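You operate a simulated robot arm through the tools that you are given. There is no shell and no other tool. Be economical: measure what you need, move in short steps, check, and stop when the job is done.

You run a simulated robot arm. Do the job below in one go: nothing can be reset, and whatever is moved stays where it is left.

JOB
Put the jar with a teal lid on the top of the green table away on the top of the purple-edged table. Switch the hood switch on. Take the teal-edged glass plate and put it on the top of the teal-edged table. Take the tall jar and put it on the bare end of the long white table. Open the drawer of the cream desk, fetch the gold weight and set it inside and shut the drawer again. Take the yellow slab on the top of the green desk and put it away on the top of the white desk. Close the drawer of the grid box. Put the cream paper box on the top of the long white table away on the top of the beige desk. Take the grey slab and put it on the clear tracing sheet. Fetch the pink paper box from the top of the long white table and set it on the shelf under the long white table. Take the silver weight on the bare end of the long white table and put it away on the top of the black table. Do these in any order. Set down upright: jar with a teal lid, tall jar.

Only the result counts: the job must be done as asked and must still hold three seconds after the hand-in. Knocking over, shifting, dropping, spilling or breaking anything else fails it. A push-on lid holds only when it is set on centred and level and pressed home; a screw cap is set on level and turned clockwise until tight.

ROBOT AND FRAMES
A 7-joint arm with a vacuum gripper on a trunk, on a base that drives. Base frame: it is fixed to the floor where the robot stands at the start and does not move with it; the origin is under the middle of the robot, x ahead of it, y to its left, z up. Units: cm, degrees, N and s.
With the tool pointing down near the work surface it reaches from about 10 to 62 cm from the robot's upright axis, wherever it stands. Its first joint turns from -69.0 to 172.0 degrees. Places, roughly: bare end of the long white table [150, 1080, 70]; cream paper box [375, 1100, 75]; drawer [380, 640, 60]; drawer of the cream desk [380, 640, 60]; drawer of the grid box [530, 850, 80]; gold weight (8x3x3 cm) [370, 630, 80]; grey slab (8x6x2 cm) [320, 1080, 80]; hood switch [60, -90, 90]; jar with a teal lid (8x8x11 cm) [50, -10, 80]; pink paper box [175, 1100, 75]; shelf under the long white table [240, 1080, 20]; silver weight (8x3x3 cm) [160, 1090, 80]; tall jar [350, 1075, 75]; teal-edged glass plate (12x15x1 cm) [80, -130, 70]; top of the beige desk [490, 840, 70]; top of the black table [-110, 710, 70]; top of the purple-edged table [150, -70, 70]; top of the teal-edged table [150, 290, 70]; top of the white desk [400, 540, 70]; tracing sheet (17x15x2 cm) [110, 1090, 70]; yellow slab (8x6x2 cm) [500, 530, 70]. Payload 1.06 kg.
Tool frame: the origin (TCP) lies in the middle of the cups' lips, and z points out of the cups. The gripper has 1 cup of 2.4 cm across, covering 2.4 by 2.4 cm (tool x, y); the bellows give 0.8 cm. With the vacuum on, a cup seals on a smooth face that it is pressed against (1 to 4 N); it does not hold porous or soft things. The pull reaches 23 N.
Orientation is that of the tool frame in the base frame, as a unit quaternion [w, x, y, z]. With the cups facing straight down, the tool's x points along the base's -x, its y along +y and its z along -z.

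CONTROLS
- The arm moves only by the tool jog_arm. Its argument "commands" is a list of rows, each a list of 7 numbers: the vacuum: 1 switches it on, 0 off, then the shift along the base's x, y, z in units of 20 mm (1.0 is 20 mm), then the turn, a rotation vector about the base's x, y, z in units of 5 degrees (1.0 is 5 degrees). In form: [[valve, x, y, z, wx, wy, wz], ...]. A call has 1 to 20 rows; each row shifts and turns the commanded pose from where the row before left it. A call with a number of a shift or a turn outside -1 to 1 is refused whole. Each row takes 0.2 s and may step no farther than 5 cm and 8.6 degrees from the row before; otherwise, or with a gripper value out of range, the whole call is refused. A pose out of reach is approached as far as the arm can. The call stops where the force on the tool passes 40 N (or 10 N more than at its start, if that is more) or the arm is blocked; 0.2 s more then pass. The pull builds up within a second once a cup has sealed. Time passes only in rows, and 0.2 s behind the last, so rows that do not move give it time. The reply holds the time, the measured pose of the TCP, the force on the tool along the base axes and the pull of the vacuum, in the units named above and with some noise, with the torque about the TCP (base axes, N m) and any sound that the robot's microphone picked up.
- Cameras (640 x 400 px; columns grow to the right, rows downward): "scene" is now at [18.71, -0.93, 115.84]; the picture's right is [-0.06, -1.00, 0.00], its down [-0.56, 0.04, -0.83] and it looks along [0.83, -0.05, -0.56] (base axes); focal length 254 px, centre (320, 200). "wrist" rides on the gripper at [7.8, 1.9, -9.6] in the tool frame; the picture's right is [-0.24, 0.97, 0.00], its down [-0.71, -0.17, -0.69] and it looks along [-0.67, -0.16, 0.73] (tool axes); focal length 243 px, centre (320, 200). There is no depth. A picture from a camera that has moved, and an enlarged one, comes with that camera's place and axes in the base frame and with its lens. The place of the scene camera against the robot may be out by one fixed shift of up to 2.5 cm in any direction.
- snapshot(camera): a new picture of that camera. It takes no simulated time.
- lift_body(by): slides the trunk up (or, below 0, down) by that many cm; the arm and the scene camera ride with it, the base frame stays. It gives what a move gives, with no picture.
- drive_base(legs): drives the robot by 1 to 6 legs, each [ahead, left, turn to the left] in cm, cm and degrees, along the robot's own axes; the way and the turn of a leg run together, so that a leg with both is an arc; at most 150 cm and 180 degrees a leg. The arm and the cameras ride along, it lands a little off, and it stops where it bumps. It gives what a move gives.
- pan_tilt(pan, tilt): turns the head with the scene camera to pan (to the left, within 80 degrees either way) and tilt (down, from -29 to 69), counted from straight ahead of the robot. It gives what a move gives.
- zoom(camera, box): a new picture of the part [left, top, right, bottom] of that camera's present view, enlarged. It takes no simulated time.
- finish_job(): hands the job in; it is judged then, once.

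Work in short steps. Places have to be worked out from the pictures, the camera data and where the tool is seen: move nearer, look again, correct. Check each grasp and each placing, and mend what went wrong. You have 546 turns and 324 pictures in all, those below and enlarged ones among them. Switch the vacuum off and draw the arm clear of the work before you hand the job in, unless the task says otherwise; then end with one line.

The tools are called after "Call:" as a command line: name --pt "numbers of a row" for each row, then --argument value for the rest, lists and objects as JSON in quotes. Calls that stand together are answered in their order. jog_arm: Moves the arm, as the interface text tells. Its arguments: {"type":"object","properties":{"commands":{"type":"array","items":{"type":"array","items":{"type":"number"}}}},"required":["commands"]} The other tools are called the same way: lift_body (by) slides the trunk up or down; drive_base (legs) drives the base; pan_tilt (pan, tilt) turns the head that bears the scene camera; snapshot (camera) takes a picture; zoom (camera, box) takes an enlarged picture of a part of a camera's view; finish_job () hands the job in.

At the start:

```text
time: 0.0
tcp_pos: [35.58, 3.96, 98.55]
orientation: [0.0, 0.0, 1.0, 0.0]
contact_force: [0.9, 0.2, 0.3]
moment: [-0.04, -0.01, 0.0]
pull: 0.1
trunk travel left (down, up): [-30.0, 19.2]
robot x, y, heading: [-0.06, 0.15, 0.2]
head pan, tilt: [-3.7, 34.1]
```

scene: 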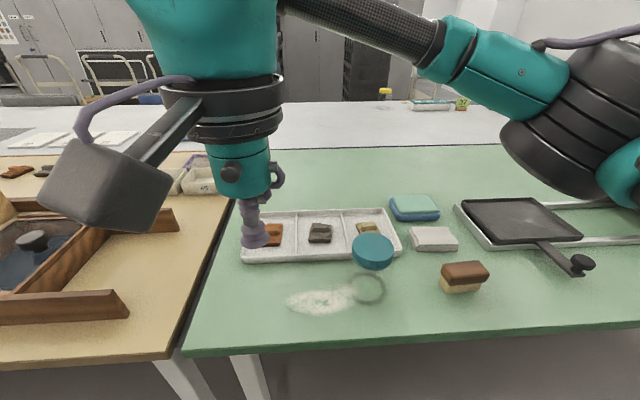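
wrist: 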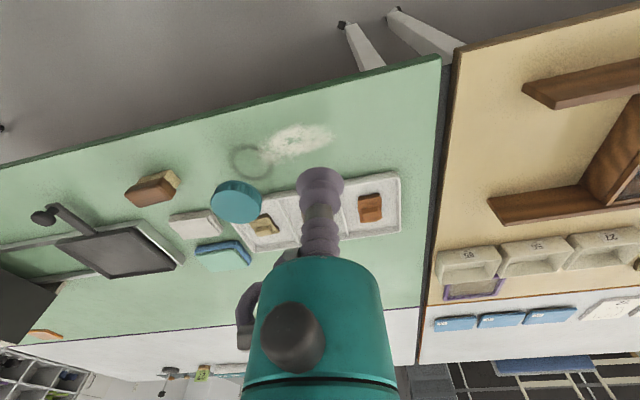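

The lid seems to be at about [50,-12.6,81]. I move the tool above it at the present height, then look again with the wrist camera.

Call:
jog_arm --pt "0 0.8 -0.9 0 0 0 0" --pt "0 0.8 -0.9 0 0 0 0" --pt "0 0.8 -0.9 0 0 0 0" --pt "0 0.8 -0.9 0 0 0 0" --pt "0 0.8 -0.9 0 0 0 0" --pt "0 0.8 -0.9 0 0 0 0" --pt "0 0.8 -0.9 0 0 0 0" --pt "0 0.8 -0.9 0 0 0 0" --pt "0 0.8 -0.9 0 0 0 0" --pt "0 0 0 -1 0 0 0" --pt "0 0 0 -1 0 0 0" --pt "0 0 0 -1 0 0 0"

Call:
snapshot --camera "wrist"

Call:
snapshot --camera "scene"

```text
time: 2.6
tcp_pos: [50.1, -12.28, 92.62]
orientation: [0.001, -0.001, 1.0, 0.0]
contact_force: [-1.0, 0.4, 0.4]
moment: [0.0, 0.0, 0.02]
pull: 0.1
trunk travel left (down, up): [-30.0, 19.2]
robot x, y, heading: [0.02, 0.18, 0.2]
head pan, tilt: [-3.7, 34.1]
```

```text
321 pictures are left
camera wrist: at [42.29, -10.54, 102.13], right [0.23, 0.97, 0.0], down [0.71, -0.17, 0.69], along [0.67, -0.16, -0.73], focal length 243 px, centre (320, 200)
```

wrist: 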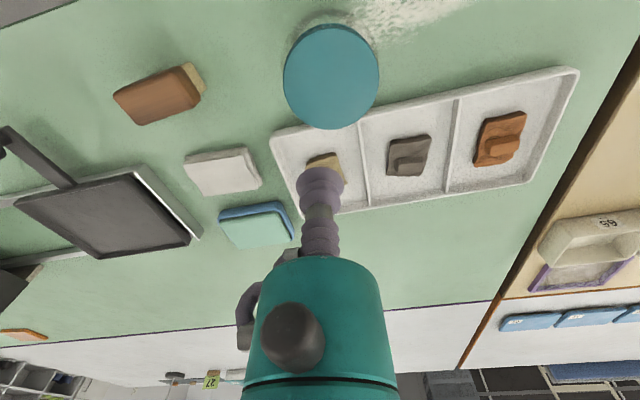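

```text
320 pictures are left
camera scene: at [18.71, -0.93, 115.84], right [-0.06, -1.0, 0.0], down [-0.56, 0.04, -0.83], along [0.83, -0.05, -0.56], focal length 254 px, centre (320, 200)
```

scene: 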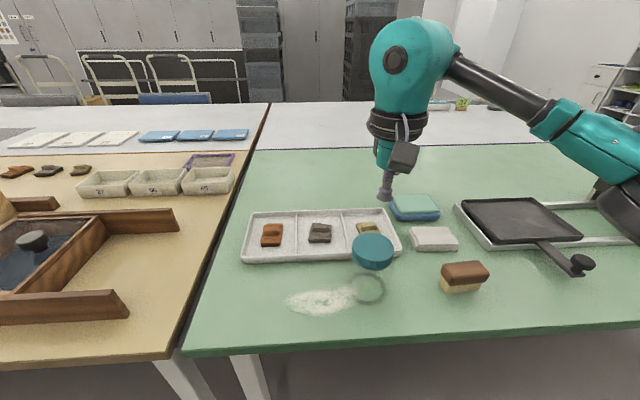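

Triangulating from both wrist views puts the lid top at about [47.8,-11.0,83.7]. I centre above it and go down near to it.

Call:
jog_arm --pt "0 -0.6 0.32 0 0 0 0" --pt "0 -0.55 0.32 0 0 0 0" --pt "0 0 0 -0.8 0 0 0" --pt "0 0 0 -0.8 0 0 0" --pt "0 0 0 -0.8 0 0 0" --pt "0 0 0 -0.8 0 0 0" --pt "0 0 0 0 0 0 0"

Call:
snapshot --camera "wrist"

Call:
snapshot --camera "scene"

```text
time: 4.2
tcp_pos: [47.83, -10.82, 86.01]
orientation: [0.0, 0.0, 1.0, 0.001]
contact_force: [0.5, -0.2, 0.3]
moment: [-0.01, -0.01, 0.0]
pull: 0.1
trunk travel left (down, up): [-30.0, 19.2]
robot x, y, heading: [0.18, -0.0, 0.2]
head pan, tilt: [-3.7, 34.1]
```

```text
319 pictures are left
camera wrist: at [39.96, -9.16, 95.58], right [0.24, 0.97, 0.0], down [0.71, -0.17, 0.69], along [0.67, -0.16, -0.73], focal length 243 px, centre (320, 200)
```

wrist: 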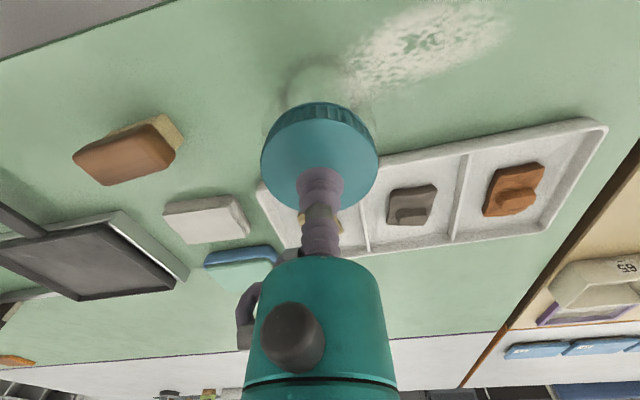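

```text
318 pictures are left
camera scene: at [18.71, -0.93, 115.84], right [-0.06, -1.0, 0.0], down [-0.56, 0.04, -0.83], along [0.83, -0.05, -0.56], focal length 254 px, centre (320, 200)
```

scene: 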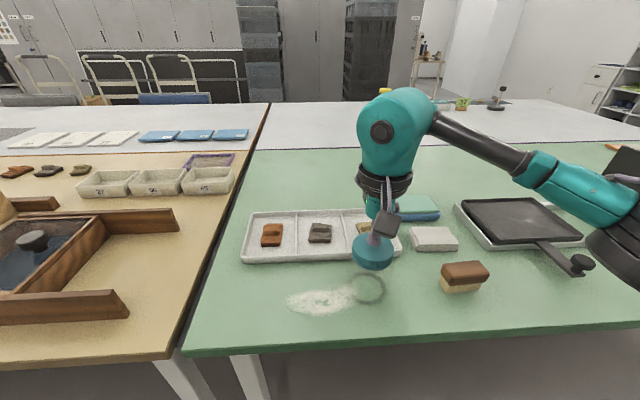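

The tool is centred over the lid. I switch the vacuum on and go down slowly.

Call:
jog_arm --pt "1 0.1 -0.1 -0.25 0 0 0" --pt "1 0 0 -0.25 0 0 0" --pt "1 0 0 -0.25 0 0 0" --pt "1 0 0 -0.25 0 0 0" --pt "1 0 0 -0.15 0 0 0" --pt "1 0 0 0 0 0 0"

```text
time: 5.6
tcp_pos: [47.81, -11.2, 84.03]
orientation: [0.001, 0.0, 1.0, 0.001]
contact_force: [-1.6, -3.5, 18.5]
moment: [0.01, 0.03, -0.01]
pull: 23.3
trunk travel left (down, up): [-30.0, 19.2]
robot x, y, heading: [-0.11, -0.14, -0.0]
head pan, tilt: [-3.7, 34.1]
```

The cup has sealed. I lift gently and look.

Call:
jog_arm --pt "1 0 0 0.2 0 0 0" --pt "1 0 0 0.3 0 0 0" --pt "1 0 0 0.5 0 0 0" --pt "1 0 0 0.5 0 0 0" --pt "1 0 0 0.5 0 0 0" --pt "1 0 0 0.5 0 0 0" --pt "1 0 0 0 0 0 0"

Call:
snapshot --camera "scene"

```text
time: 7.2
tcp_pos: [47.9, -11.12, 88.9]
orientation: [0.0, 0.0, 1.0, 0.0]
contact_force: [-1.0, -0.3, -2.2]
moment: [-0.01, -0.01, 0.02]
pull: 22.7
trunk travel left (down, up): [-30.0, 19.2]
robot x, y, heading: [-0.22, -0.05, 0.2]
head pan, tilt: [-3.7, 34.1]
```

```text
317 pictures are left
camera scene: at [18.72, -0.93, 115.84], right [-0.06, -1.0, 0.0], down [-0.56, 0.04, -0.83], along [0.83, -0.05, -0.56], focal length 254 px, centre (320, 200)
```

scene: 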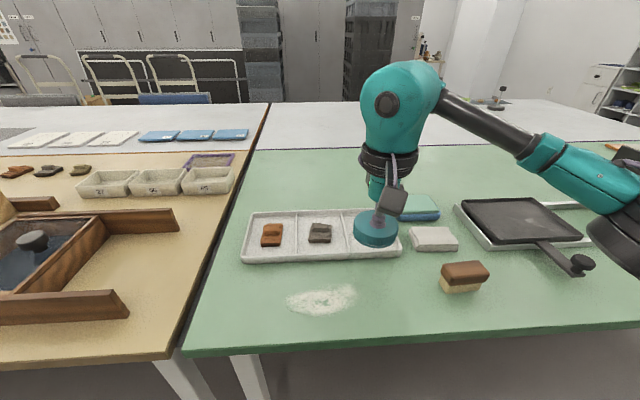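

The jar is up (the glass ring is gone from the table). I raise it higher and look to the right for the purple-edged table.

Call:
jog_arm --pt "1 0 0 0.8 0 0 0" --pt "1 0 0 0.8 0 0 0" --pt "1 0 0 0.8 0 0 0" --pt "1 0 0 0.8 0 0 0" --pt "1 0 0 0.8 0 0 0"

Call:
pan_tilt --pan -40 --tilt 15

Call:
snapshot --camera "scene"

Call:
pan_tilt --pan -78 --tilt 35

Call:
snapshot --camera "scene"

Call:
pan_tilt --pan 60 --tilt 15

Call:
snapshot --camera "scene"

```text
time: 8.4
tcp_pos: [47.78, -11.17, 96.85]
orientation: [-0.001, 0.0, 1.0, -0.001]
contact_force: [-0.2, -0.9, -2.1]
moment: [0.0, 0.0, 0.0]
pull: 22.6
trunk travel left (down, up): [-30.0, 19.2]
robot x, y, heading: [0.13, -0.11, 0.1]
head pan, tilt: [-3.7, 34.1]
```

```text
time: 9.4
tcp_pos: [47.93, -11.27, 96.72]
orientation: [0.0, 0.0, 1.0, 0.001]
contact_force: [-0.2, -0.7, -1.8]
moment: [-0.01, 0.03, 0.01]
pull: 22.7
trunk travel left (down, up): [-30.0, 19.2]
robot x, y, heading: [-0.01, 0.03, -0.2]
head pan, tilt: [-40.0, 15.0]
```

```text
316 pictures are left
camera scene: at [17.05, -6.36, 118.9], right [-0.64, -0.77, 0.0], down [-0.2, 0.17, -0.97], along [0.74, -0.62, -0.26], focal length 254 px, centre (320, 200)
```

scene: 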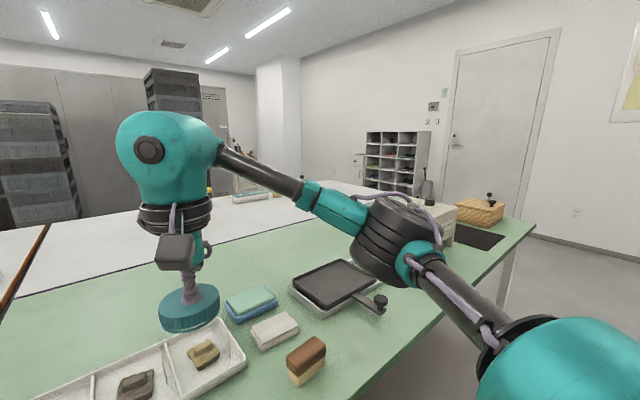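

```text
time: 10.5
tcp_pos: [47.82, -11.22, 96.81]
orientation: [0.0, -0.001, 1.0, 0.0]
contact_force: [0.1, 1.0, -1.7]
moment: [-0.02, 0.0, 0.0]
pull: 23.3
trunk travel left (down, up): [-30.0, 19.2]
robot x, y, heading: [0.02, 0.13, -0.1]
head pan, tilt: [-78.0, 35.0]
```

```text
315 pictures are left
camera scene: at [11.72, -8.98, 115.71], right [-0.98, -0.21, 0.0], down [-0.12, 0.56, -0.82], along [0.17, -0.8, -0.57], focal length 254 px, centre (320, 200)
```

scene: 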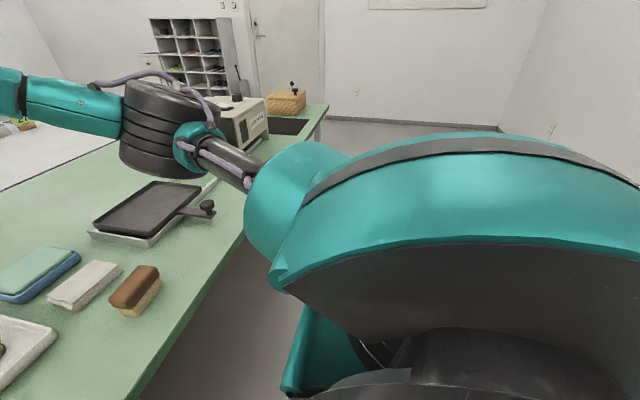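

```text
time: 12.7
tcp_pos: [47.79, -11.17, 96.79]
orientation: [0.0, 0.0, 1.0, -0.001]
contact_force: [-0.4, 0.3, -2.0]
moment: [0.0, 0.03, -0.02]
pull: 23.7
trunk travel left (down, up): [-30.0, 19.2]
robot x, y, heading: [0.42, -0.09, -0.1]
head pan, tilt: [60.0, 15.0]
```

```text
314 pictures are left
camera scene: at [14.56, 7.72, 118.91], right [0.87, -0.5, 0.0], down [-0.13, -0.22, -0.97], along [0.48, 0.84, -0.26], focal length 254 px, centre (320, 200)
```

scene: 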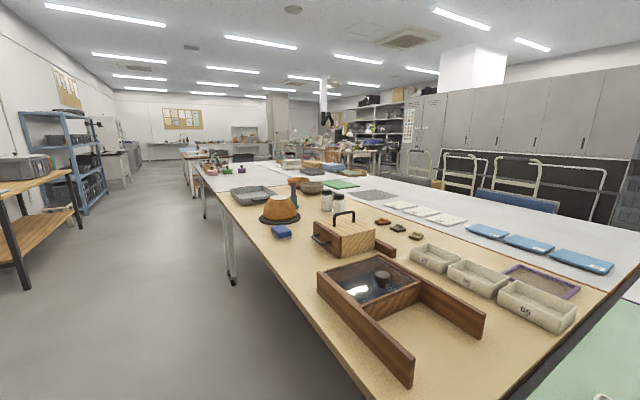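

The purple-edged white table lies behind the green one (x ≈ 120–200), so I'll go around the right-hand end (y < -175), where there's room. I back off, then strafe right while keeping the jar hanging.

Call:
drive_base --legs '[[-40, 0, 0]]'

Call:
pan_tilt --pan -60 --tilt 20

Call:
snapshot --camera "scene"

```text
time: 15.2
tcp_pos: [7.04, -11.16, 96.81]
orientation: [0.0, -0.001, 1.0, 0.0]
contact_force: [-0.9, 0.2, -2.2]
moment: [0.0, 0.01, -0.01]
pull: 23.3
trunk travel left (down, up): [-30.0, 19.2]
robot x, y, heading: [-40.83, -0.12, -0.0]
head pan, tilt: [60.0, 15.0]
```

```text
time: 17.2
tcp_pos: [7.1, -11.1, 96.75]
orientation: [0.0, -0.002, 1.0, 0.0]
contact_force: [0.4, -0.2, -2.3]
moment: [0.01, 0.01, 0.0]
pull: 22.8
trunk travel left (down, up): [-30.0, 19.2]
robot x, y, heading: [-40.45, -0.12, 0.2]
head pan, tilt: [-60.0, 20.0]
```

```text
313 pictures are left
camera scene: at [-26.17, -8.45, 118.09], right [-0.86, -0.5, 0.0], down [-0.17, 0.3, -0.94], along [0.47, -0.81, -0.34], focal length 254 px, centre (320, 200)
```

scene: 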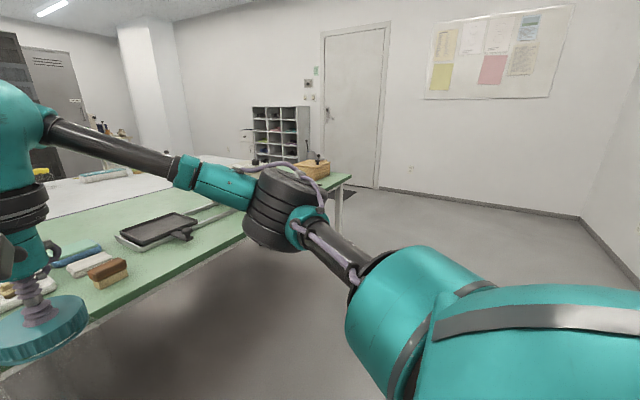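

There is open floor on the right; the green table ends near y ≈ -168. I strafe right to y ≈ -225.

Call:
drive_base --legs '[[0, -120, 0], [0, -110, 0]]'

Call:
pan_tilt --pan 20 --tilt 20

Call:
snapshot --camera "scene"

```text
time: 38.0
tcp_pos: [6.9, -247.39, 96.82]
orientation: [0.0, 0.001, 1.0, 0.0]
contact_force: [0.6, -0.7, -3.0]
moment: [-0.01, -0.03, -0.01]
pull: 23.1
trunk travel left (down, up): [-30.0, 19.2]
robot x, y, heading: [-40.94, -235.75, -0.2]
head pan, tilt: [-60.0, 20.0]
```

```text
time: 39.5
tcp_pos: [6.93, -247.36, 96.74]
orientation: [0.0, 0.002, 1.0, 0.0]
contact_force: [0.4, -0.7, -0.2]
moment: [0.01, -0.02, 0.01]
pull: 22.3
trunk travel left (down, up): [-30.0, 19.2]
robot x, y, heading: [-40.84, -235.64, -0.3]
head pan, tilt: [20.0, 20.0]
```

```text
312 pictures are left
camera scene: at [-22.15, -233.24, 118.09], right [0.34, -0.94, 0.0], down [-0.32, -0.12, -0.94], along [0.88, 0.32, -0.34], focal length 254 px, centre (320, 200)
```

scene: 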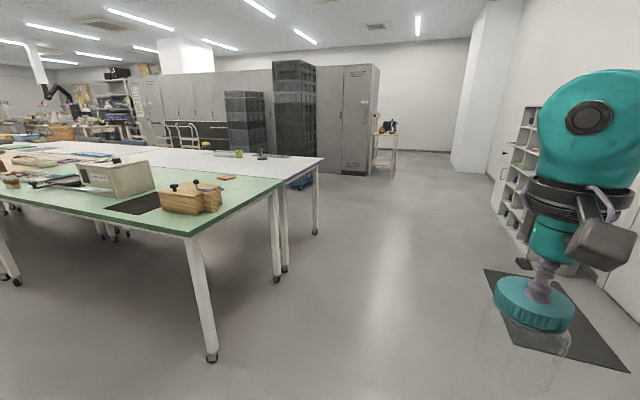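

There's a clear way along the table ends (end at y ≈ -156, white table x ≈ 122–200). I drive ahead to x ≈ 150 and turn left to face the table's end.

Call:
drive_base --legs '[[100, 0, 0], [90, 0, 0], [0, 0, 90]]'

Call:
pan_tilt --pan 0 --tilt 30

Call:
snapshot --camera "scene"

```text
time: 52.8
tcp_pos: [158.0, -187.36, 96.73]
orientation: [-0.001, 0.715, -0.699, 0.0]
contact_force: [-0.3, 0.6, -2.3]
moment: [-0.04, -0.01, -0.01]
pull: 23.4
trunk travel left (down, up): [-30.0, 19.2]
robot x, y, heading: [147.66, -235.36, 91.2]
head pan, tilt: [20.0, 20.0]
```

```text
time: 53.7
tcp_pos: [158.06, -187.37, 96.71]
orientation: [0.0, 0.714, -0.7, 0.0]
contact_force: [0.8, -0.9, -2.5]
moment: [-0.01, -0.03, -0.02]
pull: 23.0
trunk travel left (down, up): [-30.0, 19.2]
robot x, y, heading: [147.9, -235.08, 91.1]
head pan, tilt: [0.0, 30.0]
```

```text
311 pictures are left
camera scene: at [147.22, -216.62, 116.49], right [1.0, 0.02, 0.0], down [0.01, -0.5, -0.87], along [-0.02, 0.87, -0.5], focal length 254 px, centre (320, 200)
```

scene: 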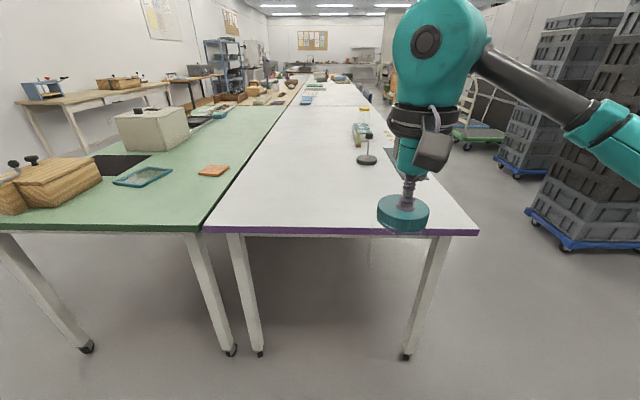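

The purple-edged table is right ahead, and the teal-edged glass plate is visible on the green table to the left. I drive 36 cm ahead and check.

Call:
drive_base --legs '[[36, 0, 0]]'

Call:
jog_arm --pt "1 0 0.9 0 0 0 0" --pt "1 0 0.9 0 0 0 0" --pt "1 0 0.9 0 0 0 0" --pt "1 0 0.9 0 0 0 0" --pt "1 0 0 -0.8 0 0 0" --pt "1 0 0 -0.8 0 0 0" --pt "1 0 0 -0.8 0 0 0" --pt "1 0 0 -0.8 0 0 0" --pt "1 0 0 -0.8 0 0 0" --pt "1 0 0 0 0 0 0"

Call:
snapshot --camera "scene"

Call:
snapshot --camera "wrist"

```text
time: 56.0
tcp_pos: [156.77, -150.81, 96.76]
orientation: [0.0, 0.718, -0.696, 0.0]
contact_force: [-0.1, -0.2, -2.4]
moment: [-0.03, 0.0, 0.02]
pull: 23.1
trunk travel left (down, up): [-30.0, 19.2]
robot x, y, heading: [146.79, -199.22, 91.6]
head pan, tilt: [0.0, 30.0]
```

```text
time: 58.2
tcp_pos: [156.75, -143.54, 88.92]
orientation: [0.0, 0.718, -0.696, 0.0]
contact_force: [0.0, -0.3, -1.9]
moment: [-0.04, 0.0, 0.01]
pull: 22.8
trunk travel left (down, up): [-30.0, 19.2]
robot x, y, heading: [146.62, -199.32, 91.8]
head pan, tilt: [0.0, 30.0]
```

```text
310 pictures are left
camera scene: at [146.1, -180.17, 116.49], right [1.0, 0.03, 0.0], down [0.02, -0.5, -0.87], along [-0.03, 0.87, -0.5], focal length 254 px, centre (320, 200)
```

scene: 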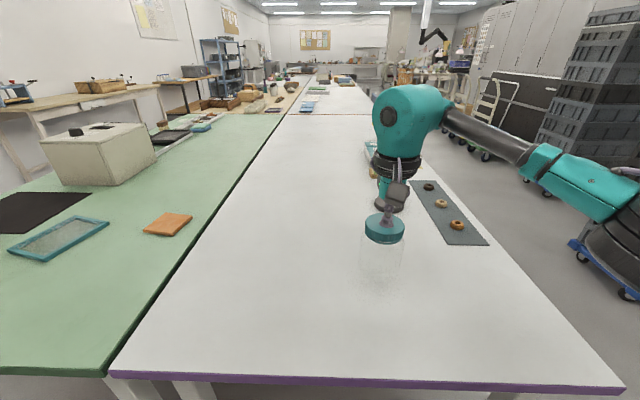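

```text
309 pictures are left
camera wrist: at [155.09, -151.6, 98.41], right [-0.98, 0.21, 0.0], down [0.15, 0.71, 0.69], along [0.14, 0.67, -0.73], focal length 243 px, centre (320, 200)
```

wrist: 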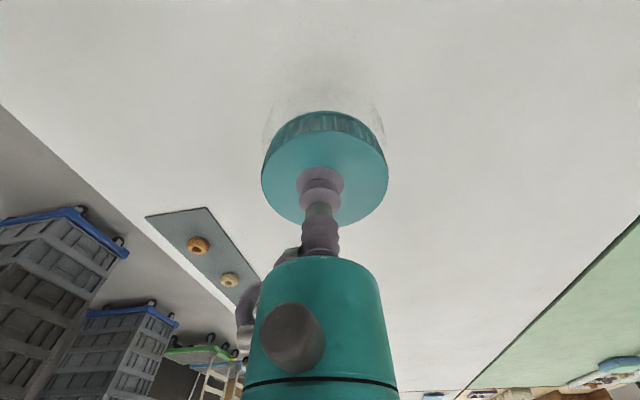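

The spot is clear. I lower slowly towards contact.

Call:
jog_arm --pt "1 0 0 -0.5 0 0 0" --pt "1 0 0 -0.5 0 0 0" --pt "1 0 0 -0.5 0 0 0" --pt "1 0 0 -0.25 0 0 0" --pt "1 0 0 -0.15 0 0 0" --pt "1 0 0 -0.1 0 0 0" --pt "1 0 0 0 0 0 0"

```text
time: 59.8
tcp_pos: [156.69, -143.51, 84.88]
orientation: [0.0, 0.718, -0.696, 0.0]
contact_force: [0.0, 0.8, -2.4]
moment: [-0.03, 0.02, 0.0]
pull: 22.9
trunk travel left (down, up): [-30.0, 19.2]
robot x, y, heading: [147.13, -199.04, 91.9]
head pan, tilt: [0.0, 30.0]
```

Not in contact yet; I continue in small steps.

Call:
jog_arm --pt "1 0 0 -0.1 0 0 0" --pt "1 0 0 -0.1 0 0 0" --pt "1 0 0 -0.1 0 0 0" --pt "1 0 0 0 0 0 0"

```text
time: 60.8
tcp_pos: [156.67, -143.7, 84.39]
orientation: [0.0, 0.718, -0.696, -0.001]
contact_force: [-0.1, -1.2, 17.0]
moment: [-0.02, 0.01, 0.03]
pull: 23.2
trunk travel left (down, up): [-30.0, 19.2]
robot x, y, heading: [147.1, -198.88, 91.7]
head pan, tilt: [0.0, 30.0]
```

The jar stands on the table. I release and draw up.

Call:
jog_arm --pt "1 0 0 0.08 0 0 0" --pt "0 0 0 0 0 0 0" --pt "0 0 0 0 0 0 0" --pt "0 0 0 0 0 0 0" --pt "0 0 0 0 0 0 0" --pt "0 0 0 0 0 0 0" --pt "0 0 0 0.2 0 0 0" --pt "0 0 0 0.5 0 0 0" --pt "0 0 0 1 0 0 0" --pt "0 0 0 1 0 0 0" --pt "0 0 0 1 0 0 0" --pt "0 0 0 1 0 0 0" --pt "0 0 0 1 0 0 0" --pt "0 0 -1 0 0 0 0" --pt "0 0 -1 0 0 0 0"

Call:
snapshot --camera "scene"

```text
time: 64.0
tcp_pos: [156.53, -147.73, 95.81]
orientation: [0.0, 0.717, -0.697, 0.0]
contact_force: [-0.5, 0.3, -0.6]
moment: [-0.03, -0.04, 0.01]
pull: 0.1
trunk travel left (down, up): [-30.0, 19.2]
robot x, y, heading: [147.15, -199.06, 91.9]
head pan, tilt: [0.0, 30.0]
```

```text
308 pictures are left
camera scene: at [146.1, -180.19, 116.49], right [1.0, 0.03, 0.0], down [0.02, -0.5, -0.87], along [-0.03, 0.87, -0.5], focal length 254 px, centre (320, 200)
```

scene: 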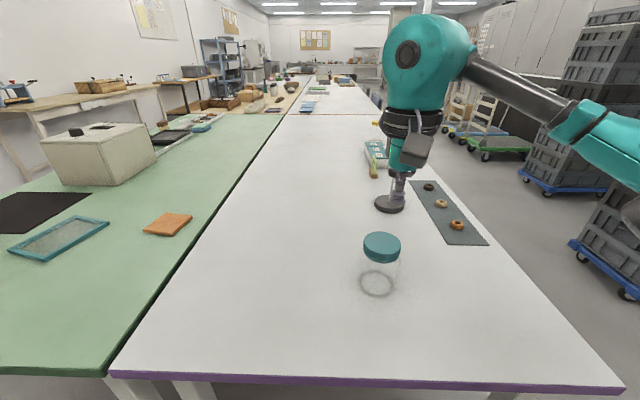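

The jar stands upright. I zoom on the cream box (the hood?) and look down at the robot's base clearance.

Call:
zoom --camera "scene" --box '[0, 90, 240, 270]'

Call:
pan_tilt --pan 0 --tilt 69

Call:
snapshot --camera "scene"

```text
2.22 times, centred on (120, 180) of scene
camera zoom: at [146.1, -180.19, 116.49], right [1.0, 0.03, 0.0], down [0.02, -0.5, -0.87], along [-0.03, 0.87, -0.5], focal length 565 px, centre (764, 244)
```

zoom: 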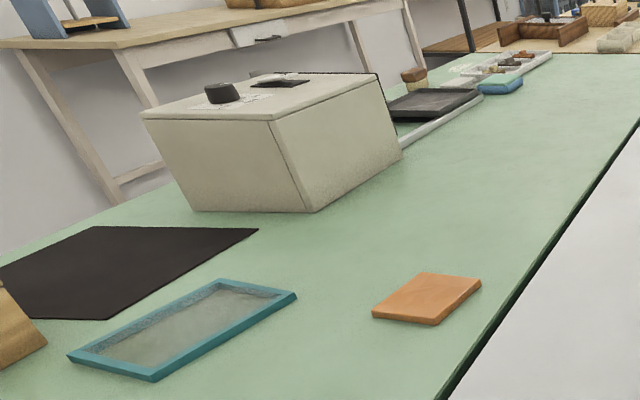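

```text
time: 65.1
tcp_pos: [156.55, -147.72, 95.71]
orientation: [0.0, 0.719, -0.695, -0.001]
contact_force: [0.2, -0.7, -0.3]
moment: [0.02, 0.01, 0.0]
pull: 0.0
trunk travel left (down, up): [-30.0, 19.2]
robot x, y, heading: [146.77, -198.94, 91.7]
head pan, tilt: [0.0, 68.8]
```

```text
306 pictures are left
camera scene: at [146.2, -183.63, 111.35], right [1.0, 0.03, 0.0], down [0.03, -0.93, -0.36], along [-0.01, 0.36, -0.93], focal length 254 px, centre (320, 200)
```

scene: 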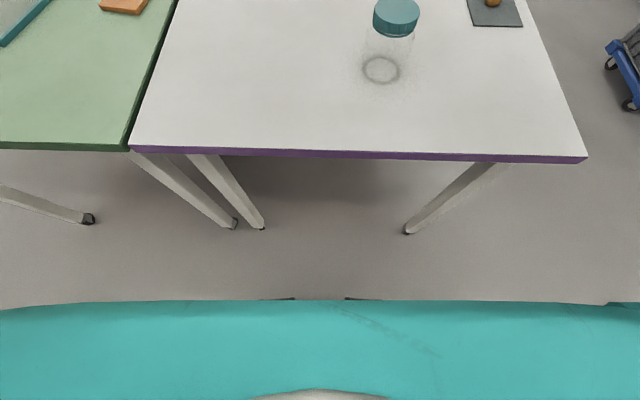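

The base front is well short of the table. The black knob on the cream box at about [54,-90,92] may be the hood switch. I go round to the front of the green table facing it.

Call:
drive_base --legs '[[-37, 0, -1.7], [0, 100, 0], [0, 90, 0], [100, 0, 0], [45, 0, 0], [0, 0, -90]]'

Call:
pan_tilt --pan 0 --tilt 25

Call:
snapshot --camera "scene"

```text
time: 94.8
tcp_pos: [3.34, -99.0, 95.73]
orientation: [0.0, -0.029, 1.0, 0.0]
contact_force: [0.1, 1.1, 0.4]
moment: [0.03, 0.01, -0.01]
pull: 0.1
trunk travel left (down, up): [-30.0, 19.2]
robot x, y, heading: [-48.62, -90.86, 3.4]
head pan, tilt: [0.0, 68.8]
```

```text
time: 95.9
tcp_pos: [3.3, -99.03, 95.77]
orientation: [0.0, -0.029, 1.0, 0.001]
contact_force: [-0.7, 0.2, 0.8]
moment: [0.0, 0.04, 0.02]
pull: 0.0
trunk travel left (down, up): [-30.0, 19.2]
robot x, y, heading: [-48.15, -90.75, 3.5]
head pan, tilt: [0.0, 25.0]
```

```text
305 pictures are left
camera scene: at [-29.29, -90.16, 117.28], right [0.06, -1.0, 0.0], down [-0.42, -0.03, -0.91], along [0.9, 0.05, -0.42], focal length 254 px, centre (320, 200)
```

scene: 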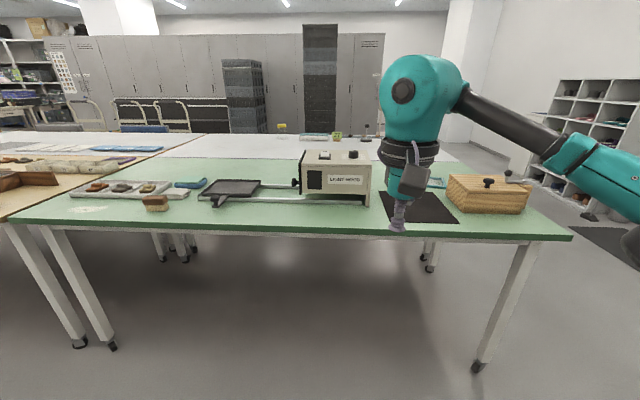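

Facing the table now. I zoom in on the box.

Call:
zoom --camera "scene" --box '[270, 130, 390, 220]'

```text
4.44 times, centred on (330, 175) of scene
camera zoom: at [-29.29, -90.16, 117.28], right [0.06, -1.0, 0.0], down [-0.42, -0.03, -0.91], along [0.9, 0.05, -0.42], focal length 1130 px, centre (276, 311)
```

zoom: 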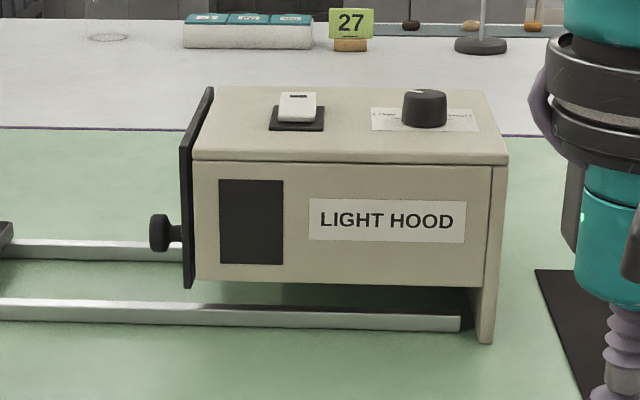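

It's the LIGHT HOOD with a white rocker on top. I raise the arm and drive up to the table.

Call:
jog_arm --pt "0 0 0 1 0 0 0" --pt "0 0 0 1 0 0 0" --pt "0 0 0 1 0 0 0" --pt "0 0 0 1 0 0 0" --pt "0 0 0 1 0 0 0" --pt "0 0 0 1 0 0 0" --pt "0 -1 0 0 0 0 0" --pt "0 -1 0 0 0 0 0" --pt "0 -1 0 0 0 0 0" --pt "0 -1 0 0 0 0 0" --pt "0 -1 0 0 0 0 0"

Call:
drive_base --legs '[[57, 0, -3.4]]'

Call:
snapshot --camera "scene"

Call:
snapshot --camera "wrist"

```text
time: 98.3
tcp_pos: [-6.95, -99.05, 107.71]
orientation: [-0.001, -0.029, 1.0, 0.0]
contact_force: [0.1, -0.9, 0.2]
moment: [0.01, 0.02, 0.01]
pull: 0.0
trunk travel left (down, up): [-30.0, 19.2]
robot x, y, heading: [-48.38, -90.9, 3.4]
head pan, tilt: [0.0, 25.0]
```

```text
time: 101.5
tcp_pos: [47.86, -99.86, 107.68]
orientation: [0.0, 0.002, 1.0, -0.001]
contact_force: [0.0, -0.2, 0.0]
moment: [0.01, -0.03, -0.02]
pull: 0.0
trunk travel left (down, up): [-30.0, 19.2]
robot x, y, heading: [6.74, -89.21, -0.2]
head pan, tilt: [0.0, 25.0]
```

```text
303 pictures are left
camera scene: at [26.04, -89.73, 117.28], right [0.0, -1.0, 0.0], down [-0.42, 0.0, -0.91], along [0.91, 0.0, -0.42], focal length 254 px, centre (320, 200)
```

scene: 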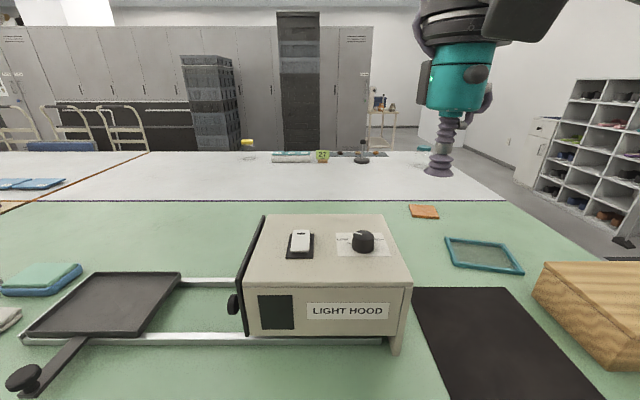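

```text
302 pictures are left
camera wrist: at [40.04, -98.17, 117.28], right [0.24, 0.97, 0.0], down [0.71, -0.17, 0.69], along [0.67, -0.16, -0.73], focal length 243 px, centre (320, 200)
```

wrist: 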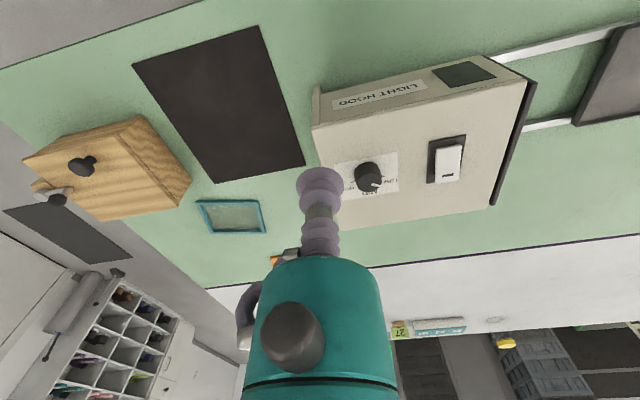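

I zoom in on the rocker in both views.

Call:
zoom --camera "scene" --box '[270, 215, 350, 275]'

Call:
zoom --camera "wrist" --box '[400, 110, 496, 200]'

```text
6.67 times, centred on (310, 245) of scene
camera zoom: at [26.04, -89.73, 117.28], right [0.0, -1.0, 0.0], down [-0.42, 0.0, -0.91], along [0.91, 0.0, -0.42], focal length 1695 px, centre (387, -100)
```

zoom: 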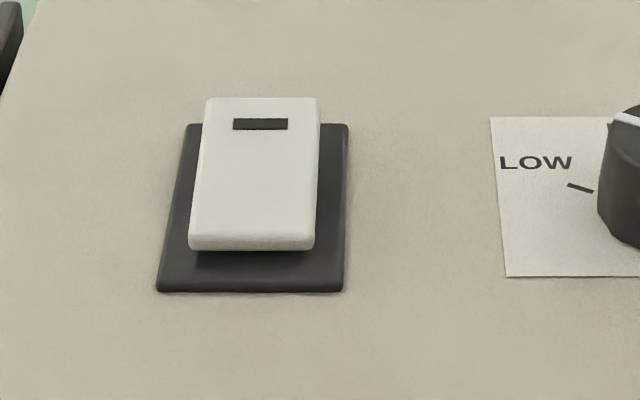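

```text
4.44 times, centred on (448, 155) of wrist
camera zoom: at [40.04, -98.17, 117.28], right [0.24, 0.97, 0.0], down [0.71, -0.17, 0.69], along [0.67, -0.16, -0.73], focal length 1078 px, centre (-249, 400)
```

zoom: 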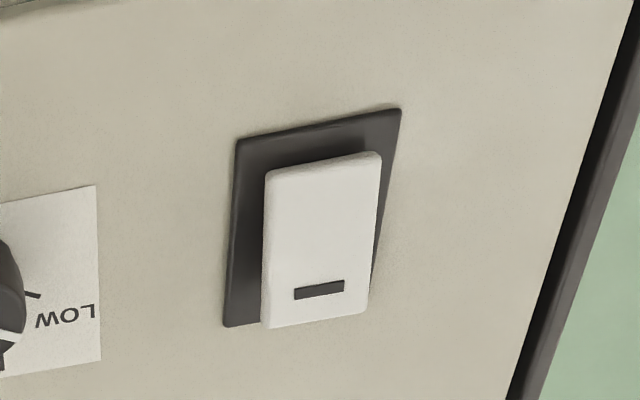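

The rocker's marked far end is raised, so I must press that far end. I move the tool above it and look again for triangulation.

Call:
jog_arm --pt "0 0.8 0.8 0 0 0 0" --pt "0 0.8 0.8 0 0 0 0" --pt "0 0.8 0.8 0 0 0 0" --pt "0 0.8 0.8 0 0 0 0" --pt "0 0.8 0.8 0 0 0 0" --pt "0 0.8 0.8 0 0 0 0" --pt "0 0.8 0.8 0 0 0 0" --pt "0 0.8 0.8 0 0 0 0" --pt "0 0 0 0 0 0 0"

Call:
snapshot --camera "wrist"

Call:
snapshot --camera "scene"

```text
time: 103.5
tcp_pos: [60.63, -87.05, 107.85]
orientation: [0.001, 0.001, 1.0, 0.0]
contact_force: [-0.5, 0.6, 0.0]
moment: [0.0, -0.01, -0.02]
pull: 0.1
trunk travel left (down, up): [-30.0, 19.2]
robot x, y, heading: [6.71, -89.55, -0.1]
head pan, tilt: [0.0, 25.0]
```

```text
299 pictures are left
camera wrist: at [52.85, -85.35, 117.38], right [0.24, 0.97, 0.0], down [0.71, -0.17, 0.69], along [0.67, -0.16, -0.73], focal length 243 px, centre (320, 200)
```

wrist: 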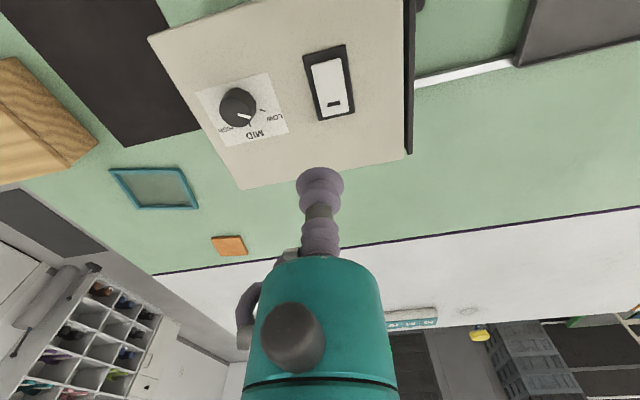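

```text
298 pictures are left
camera scene: at [26.02, -89.74, 117.29], right [0.0, -1.0, 0.0], down [-0.42, 0.0, -0.91], along [0.91, 0.0, -0.42], focal length 254 px, centre (320, 200)
```

scene: 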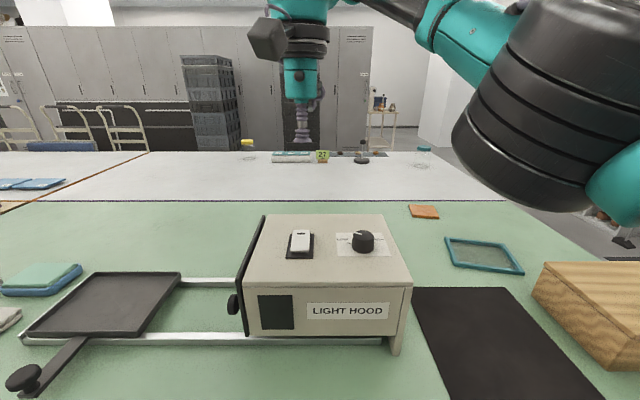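

The mark is at about [63.0,-86.2,91.8]. I move above it and descend to just above.

Call:
jog_arm --pt "0 0.7 0.2 0 0 0 0" --pt "0 0.6 0.2 0 0 0 0" --pt "0 0 0 -0.9 0 0 0" --pt "0 0 0 -0.9 0 0 0" --pt "0 0 0 -0.9 0 0 0" --pt "0 0 0 -0.9 0 0 0" --pt "0 0 0 -0.9 0 0 0" --pt "0 0 0 -0.9 0 0 0" --pt "0 0 0 -0.9 0 0 0" --pt "0 0 0 0 0 0 0"

Call:
snapshot --camera "wrist"

Call:
zoom --camera "scene" --box '[260, 190, 380, 280]'

```text
time: 105.7
tcp_pos: [62.0, -86.64, 95.13]
orientation: [0.0, 0.002, 1.0, 0.001]
contact_force: [-0.2, 0.6, 0.2]
moment: [-0.02, 0.01, -0.01]
pull: 0.1
out of reach, approached as far as the arm can: row 2
trunk travel left (down, up): [-30.0, 19.2]
robot x, y, heading: [6.9, -89.69, -0.1]
head pan, tilt: [0.0, 25.0]
```

```text
297 pictures are left
camera wrist: at [54.3, -84.91, 104.68], right [0.24, 0.97, 0.0], down [0.71, -0.17, 0.69], along [0.67, -0.16, -0.73], focal length 243 px, centre (320, 200)
```

wrist: 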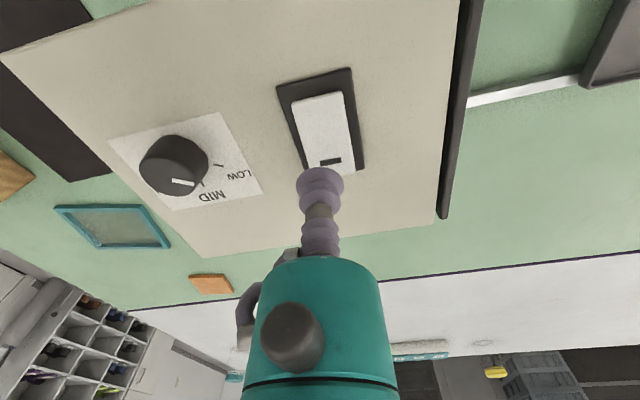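

```text
4.44 times, centred on (320, 235) of scene
camera zoom: at [26.02, -89.73, 117.29], right [0.0, -1.0, 0.0], down [-0.42, 0.0, -0.91], along [0.91, 0.0, -0.42], focal length 1130 px, centre (320, 44)
```

zoom: 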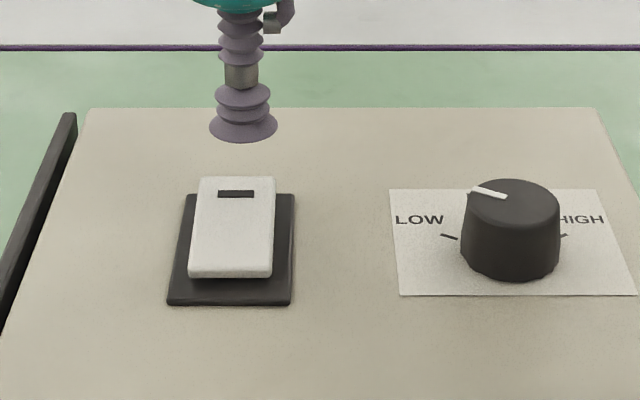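

I'm at the reach limit about 1 cm short of the mark. I raise a little and drive 4 cm nearer.

Call:
jog_arm --pt "0 -0.8 0 0.9 0 0 0" --pt "0 -0.8 0 0.9 0 0 0"

Call:
drive_base --legs '[[4, 0, 0]]'

```text
time: 106.3
tcp_pos: [58.81, -86.79, 98.63]
orientation: [0.0, 0.001, 1.0, -0.001]
contact_force: [-0.1, 0.3, 1.4]
moment: [0.01, 0.02, -0.01]
pull: 0.0
trunk travel left (down, up): [-30.0, 19.2]
robot x, y, heading: [6.93, -89.36, 0.0]
head pan, tilt: [0.0, 25.0]
```

```text
time: 107.2
tcp_pos: [63.05, -86.83, 98.72]
orientation: [0.0, 0.0, 1.0, 0.0]
contact_force: [1.2, 0.2, -1.2]
moment: [-0.02, 0.01, 0.01]
pull: 0.1
trunk travel left (down, up): [-30.0, 19.2]
robot x, y, heading: [10.84, -89.44, -0.2]
head pan, tilt: [0.0, 25.0]
```

The tool is now above the mark. I press down in small steps.

Call:
jog_arm --pt "0 0.1 0.2 -0.8 0 0 0" --pt "0 0 0 -0.8 0 0 0" --pt "0 0 0 -0.8 0 0 0" --pt "0 0 0 -0.4 0 0 0" --pt "0 0 0 -0.3 0 0 0" --pt "0 0 0 -0.2 0 0 0" --pt "0 0 0 -0.2 0 0 0" --pt "0 0 0 0 0 0 0"

Call:
zoom --camera "scene" --box '[260, 190, 380, 280]'

```text
time: 109.0
tcp_pos: [63.19, -86.41, 91.54]
orientation: [0.0, 0.001, 1.0, 0.0]
contact_force: [0.4, -0.2, 1.1]
moment: [-0.02, -0.02, -0.01]
pull: 0.0
trunk travel left (down, up): [-30.0, 19.2]
robot x, y, heading: [11.15, -89.27, -0.3]
head pan, tilt: [0.0, 25.0]
```

```text
4.44 times, centred on (320, 235) of scene
camera zoom: at [30.01, -89.74, 117.29], right [0.0, -1.0, 0.0], down [-0.42, 0.0, -0.91], along [0.91, 0.0, -0.42], focal length 1130 px, centre (320, 44)
```

zoom: 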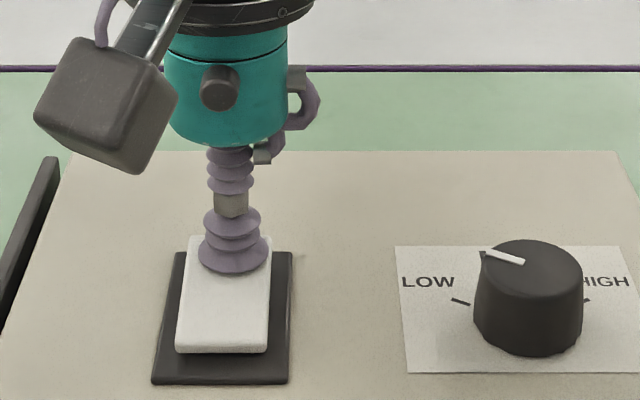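

Just touching. I press on a bit further.

Call:
jog_arm --pt "0 0 0 -0.1 0 0 0" --pt "0 0 0 -0.1 0 0 0" --pt "0 0 0 -0.1 0 0 0" --pt "0 0 0 0 0 0 0"

Call:
zoom --camera "scene" --box '[260, 190, 380, 280]'

```text
time: 110.0
tcp_pos: [63.04, -86.43, 91.0]
orientation: [0.0, 0.001, 1.0, -0.001]
contact_force: [0.5, -0.5, 3.8]
moment: [0.01, 0.0, 0.0]
pull: 0.0
trunk travel left (down, up): [-30.0, 19.2]
robot x, y, heading: [10.94, -89.35, -0.5]
head pan, tilt: [0.0, 25.0]
```

```text
4.44 times, centred on (320, 235) of scene
camera zoom: at [30.0, -89.75, 117.29], right [0.0, -1.0, 0.0], down [-0.42, 0.0, -0.91], along [0.91, 0.0, -0.42], focal length 1130 px, centre (320, 44)
```

zoom: 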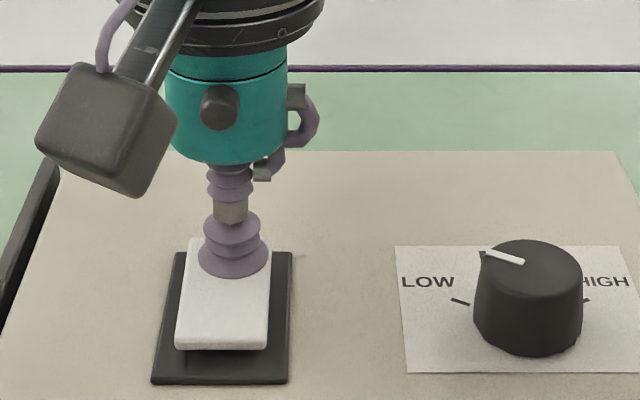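

Call:
jog_arm --pt "0 0 0 -0.1 0 0 0" --pt "0 0 0 -0.1 0 0 0" --pt "0 0 0 -0.1 0 0 0" --pt "0 0 0 -0.1 0 0 0" --pt "0 0 0 0 0 0 0"

Call:
zoom --camera "scene" --box '[260, 190, 380, 280]'

```text
time: 111.2
tcp_pos: [62.97, -86.34, 90.36]
orientation: [0.001, 0.002, 1.0, 0.0]
contact_force: [11.8, 0.7, 21.9]
moment: [0.01, 0.35, -0.11]
pull: 0.1
trunk travel left (down, up): [-30.0, 19.2]
robot x, y, heading: [10.75, -89.03, -0.2]
head pan, tilt: [0.0, 25.0]
heard: click
```

```text
4.44 times, centred on (320, 235) of scene
camera zoom: at [30.01, -89.74, 117.3], right [0.0, -1.0, 0.0], down [-0.42, 0.0, -0.91], along [0.91, 0.0, -0.42], focal length 1130 px, centre (320, 44)
```

zoom: 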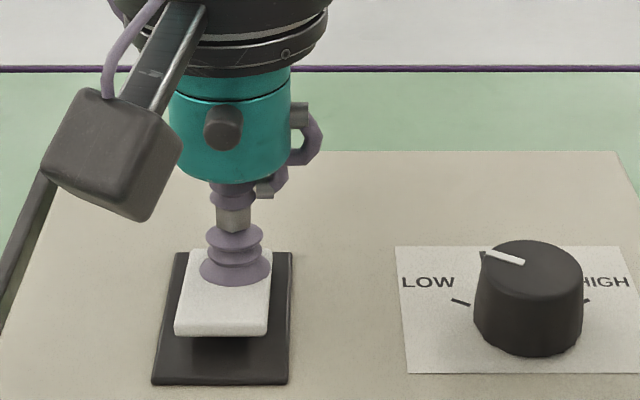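

A click was heard and the rocker tipped over. I lift off, back away and view.

Call:
jog_arm --pt "0 0 0 0.5 0 0 0" --pt "0 0 0 1 0 0 0" --pt "0 0 0 1 0 0 0" --pt "0 0 0 1 0 0 0" --pt "0 0 0 1 0 0 0" --pt "0 0 0 1 0 0 0" --pt "0 -1 0 1 0 0 0" --pt "0 -1 0 1 0 0 0" --pt "0 -1 0 0 0 0 0" --pt "0 -1 0 0 0 0 0" --pt "0 -1 0 0 0 0 0" --pt "0 -1 0 0 0 0 0"

Call:
snapshot --camera "scene"

```text
time: 113.8
tcp_pos: [51.24, -86.73, 105.28]
orientation: [-0.001, 0.001, 1.0, 0.001]
contact_force: [-0.3, -0.4, 0.1]
moment: [-0.02, -0.01, 0.0]
pull: 0.1
trunk travel left (down, up): [-30.0, 19.2]
robot x, y, heading: [11.04, -89.43, -0.2]
head pan, tilt: [0.0, 25.0]
```

```text
292 pictures are left
camera scene: at [30.0, -89.74, 117.29], right [0.0, -1.0, 0.0], down [-0.42, 0.0, -0.91], along [0.91, 0.0, -0.42], focal length 254 px, centre (320, 200)
```

scene: 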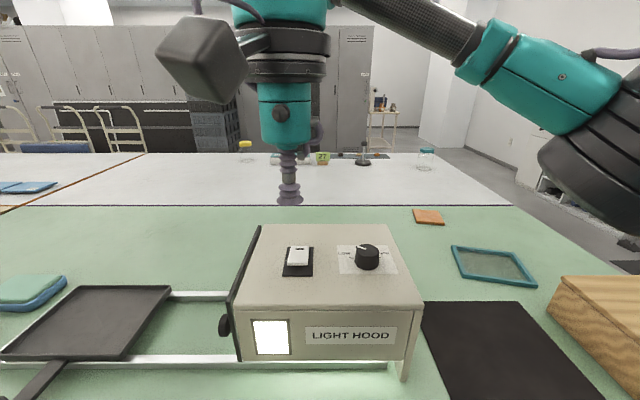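

The hood lamp is lit. Now for the glass plate: I drive round to the green table's right end.

Call:
drive_base --legs '[[-58, 0, 0.2], [0, -75, 0], [0, -70, 0], [127, 0, 0], [0, 0, 90]]'

Call:
pan_tilt --pan 0 --tilt 30

Call:
snapshot --camera "scene"

```text
time: 139.6
tcp_pos: [75.63, -194.4, 105.27]
orientation: [0.001, -0.706, 0.708, 0.0]
contact_force: [0.5, -0.1, -0.3]
moment: [-0.03, 0.03, -0.03]
pull: 0.1
trunk travel left (down, up): [-30.0, 19.2]
robot x, y, heading: [78.04, -234.32, 89.8]
head pan, tilt: [0.0, 25.0]
```

```text
time: 140.2
tcp_pos: [75.48, -194.42, 105.42]
orientation: [0.0, -0.707, 0.708, 0.0]
contact_force: [1.0, -0.2, -0.4]
moment: [-0.02, -0.01, 0.0]
pull: 0.1
trunk travel left (down, up): [-30.0, 19.2]
robot x, y, heading: [78.44, -234.68, 89.7]
head pan, tilt: [0.0, 30.0]
```

```text
291 pictures are left
camera scene: at [77.94, -215.87, 116.49], right [1.0, 0.0, 0.0], down [0.0, -0.5, -0.87], along [0.0, 0.87, -0.5], focal length 254 px, centre (320, 200)
```

scene: 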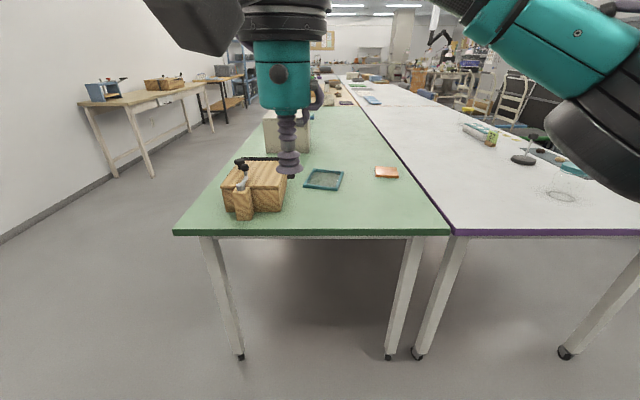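

I drive 46 cm up to the end of the table and look with the wrist camera.

Call:
drive_base --legs '[[46, 0, 0]]'

Call:
jog_arm --pt "0 0.2 0.9 0 0 0 0" --pt "0 0.2 0.9 0 0 0 0" --pt "0 0.2 0.9 -0.6 0 0 0" --pt "0 0.2 0.9 -0.6 0 0 0" --pt "0 0 0 -0.6 0 0 0" --pt "0 0 0 -0.6 0 0 0"

Call:
snapshot --camera "wrist"

Call:
snapshot --camera "scene"

```text
time: 143.0
tcp_pos: [76.54, -149.16, 105.25]
orientation: [0.001, -0.702, 0.713, 0.0]
contact_force: [0.1, -0.2, 0.1]
moment: [0.02, 0.0, 0.03]
pull: 0.1
trunk travel left (down, up): [-30.0, 19.2]
robot x, y, heading: [78.88, -189.52, 89.2]
head pan, tilt: [0.0, 30.0]
```

```text
time: 144.4
tcp_pos: [77.96, -142.21, 100.41]
orientation: [0.0, -0.701, 0.713, 0.0]
contact_force: [-1.0, 1.0, -0.6]
moment: [0.0, 0.0, 0.01]
pull: 0.1
trunk travel left (down, up): [-30.0, 19.2]
robot x, y, heading: [78.17, -189.71, 89.0]
head pan, tilt: [0.0, 30.0]
```

```text
290 pictures are left
camera wrist: at [76.04, -150.12, 109.96], right [-0.97, 0.25, 0.0], down [0.18, 0.7, 0.69], along [0.17, 0.66, -0.73], focal length 243 px, centre (320, 200)
```

wrist: 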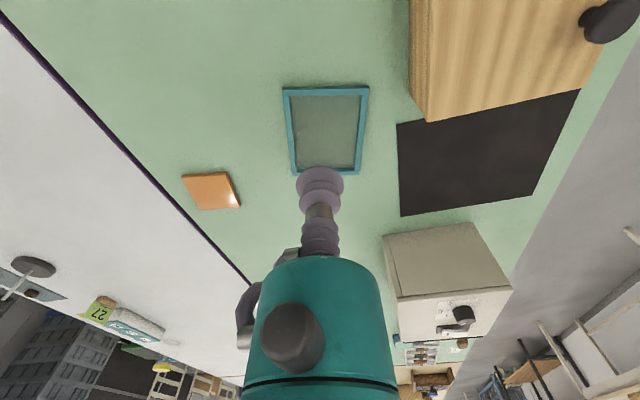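

```text
289 pictures are left
camera scene: at [78.62, -170.75, 116.49], right [1.0, -0.02, 0.0], down [-0.01, -0.5, -0.87], along [0.01, 0.87, -0.5], focal length 254 px, centre (320, 200)
```

scene: 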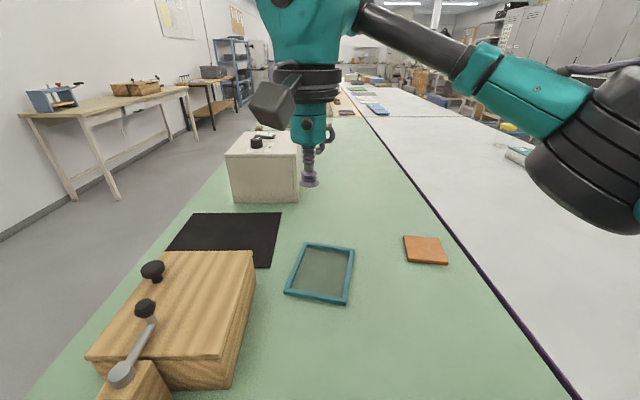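

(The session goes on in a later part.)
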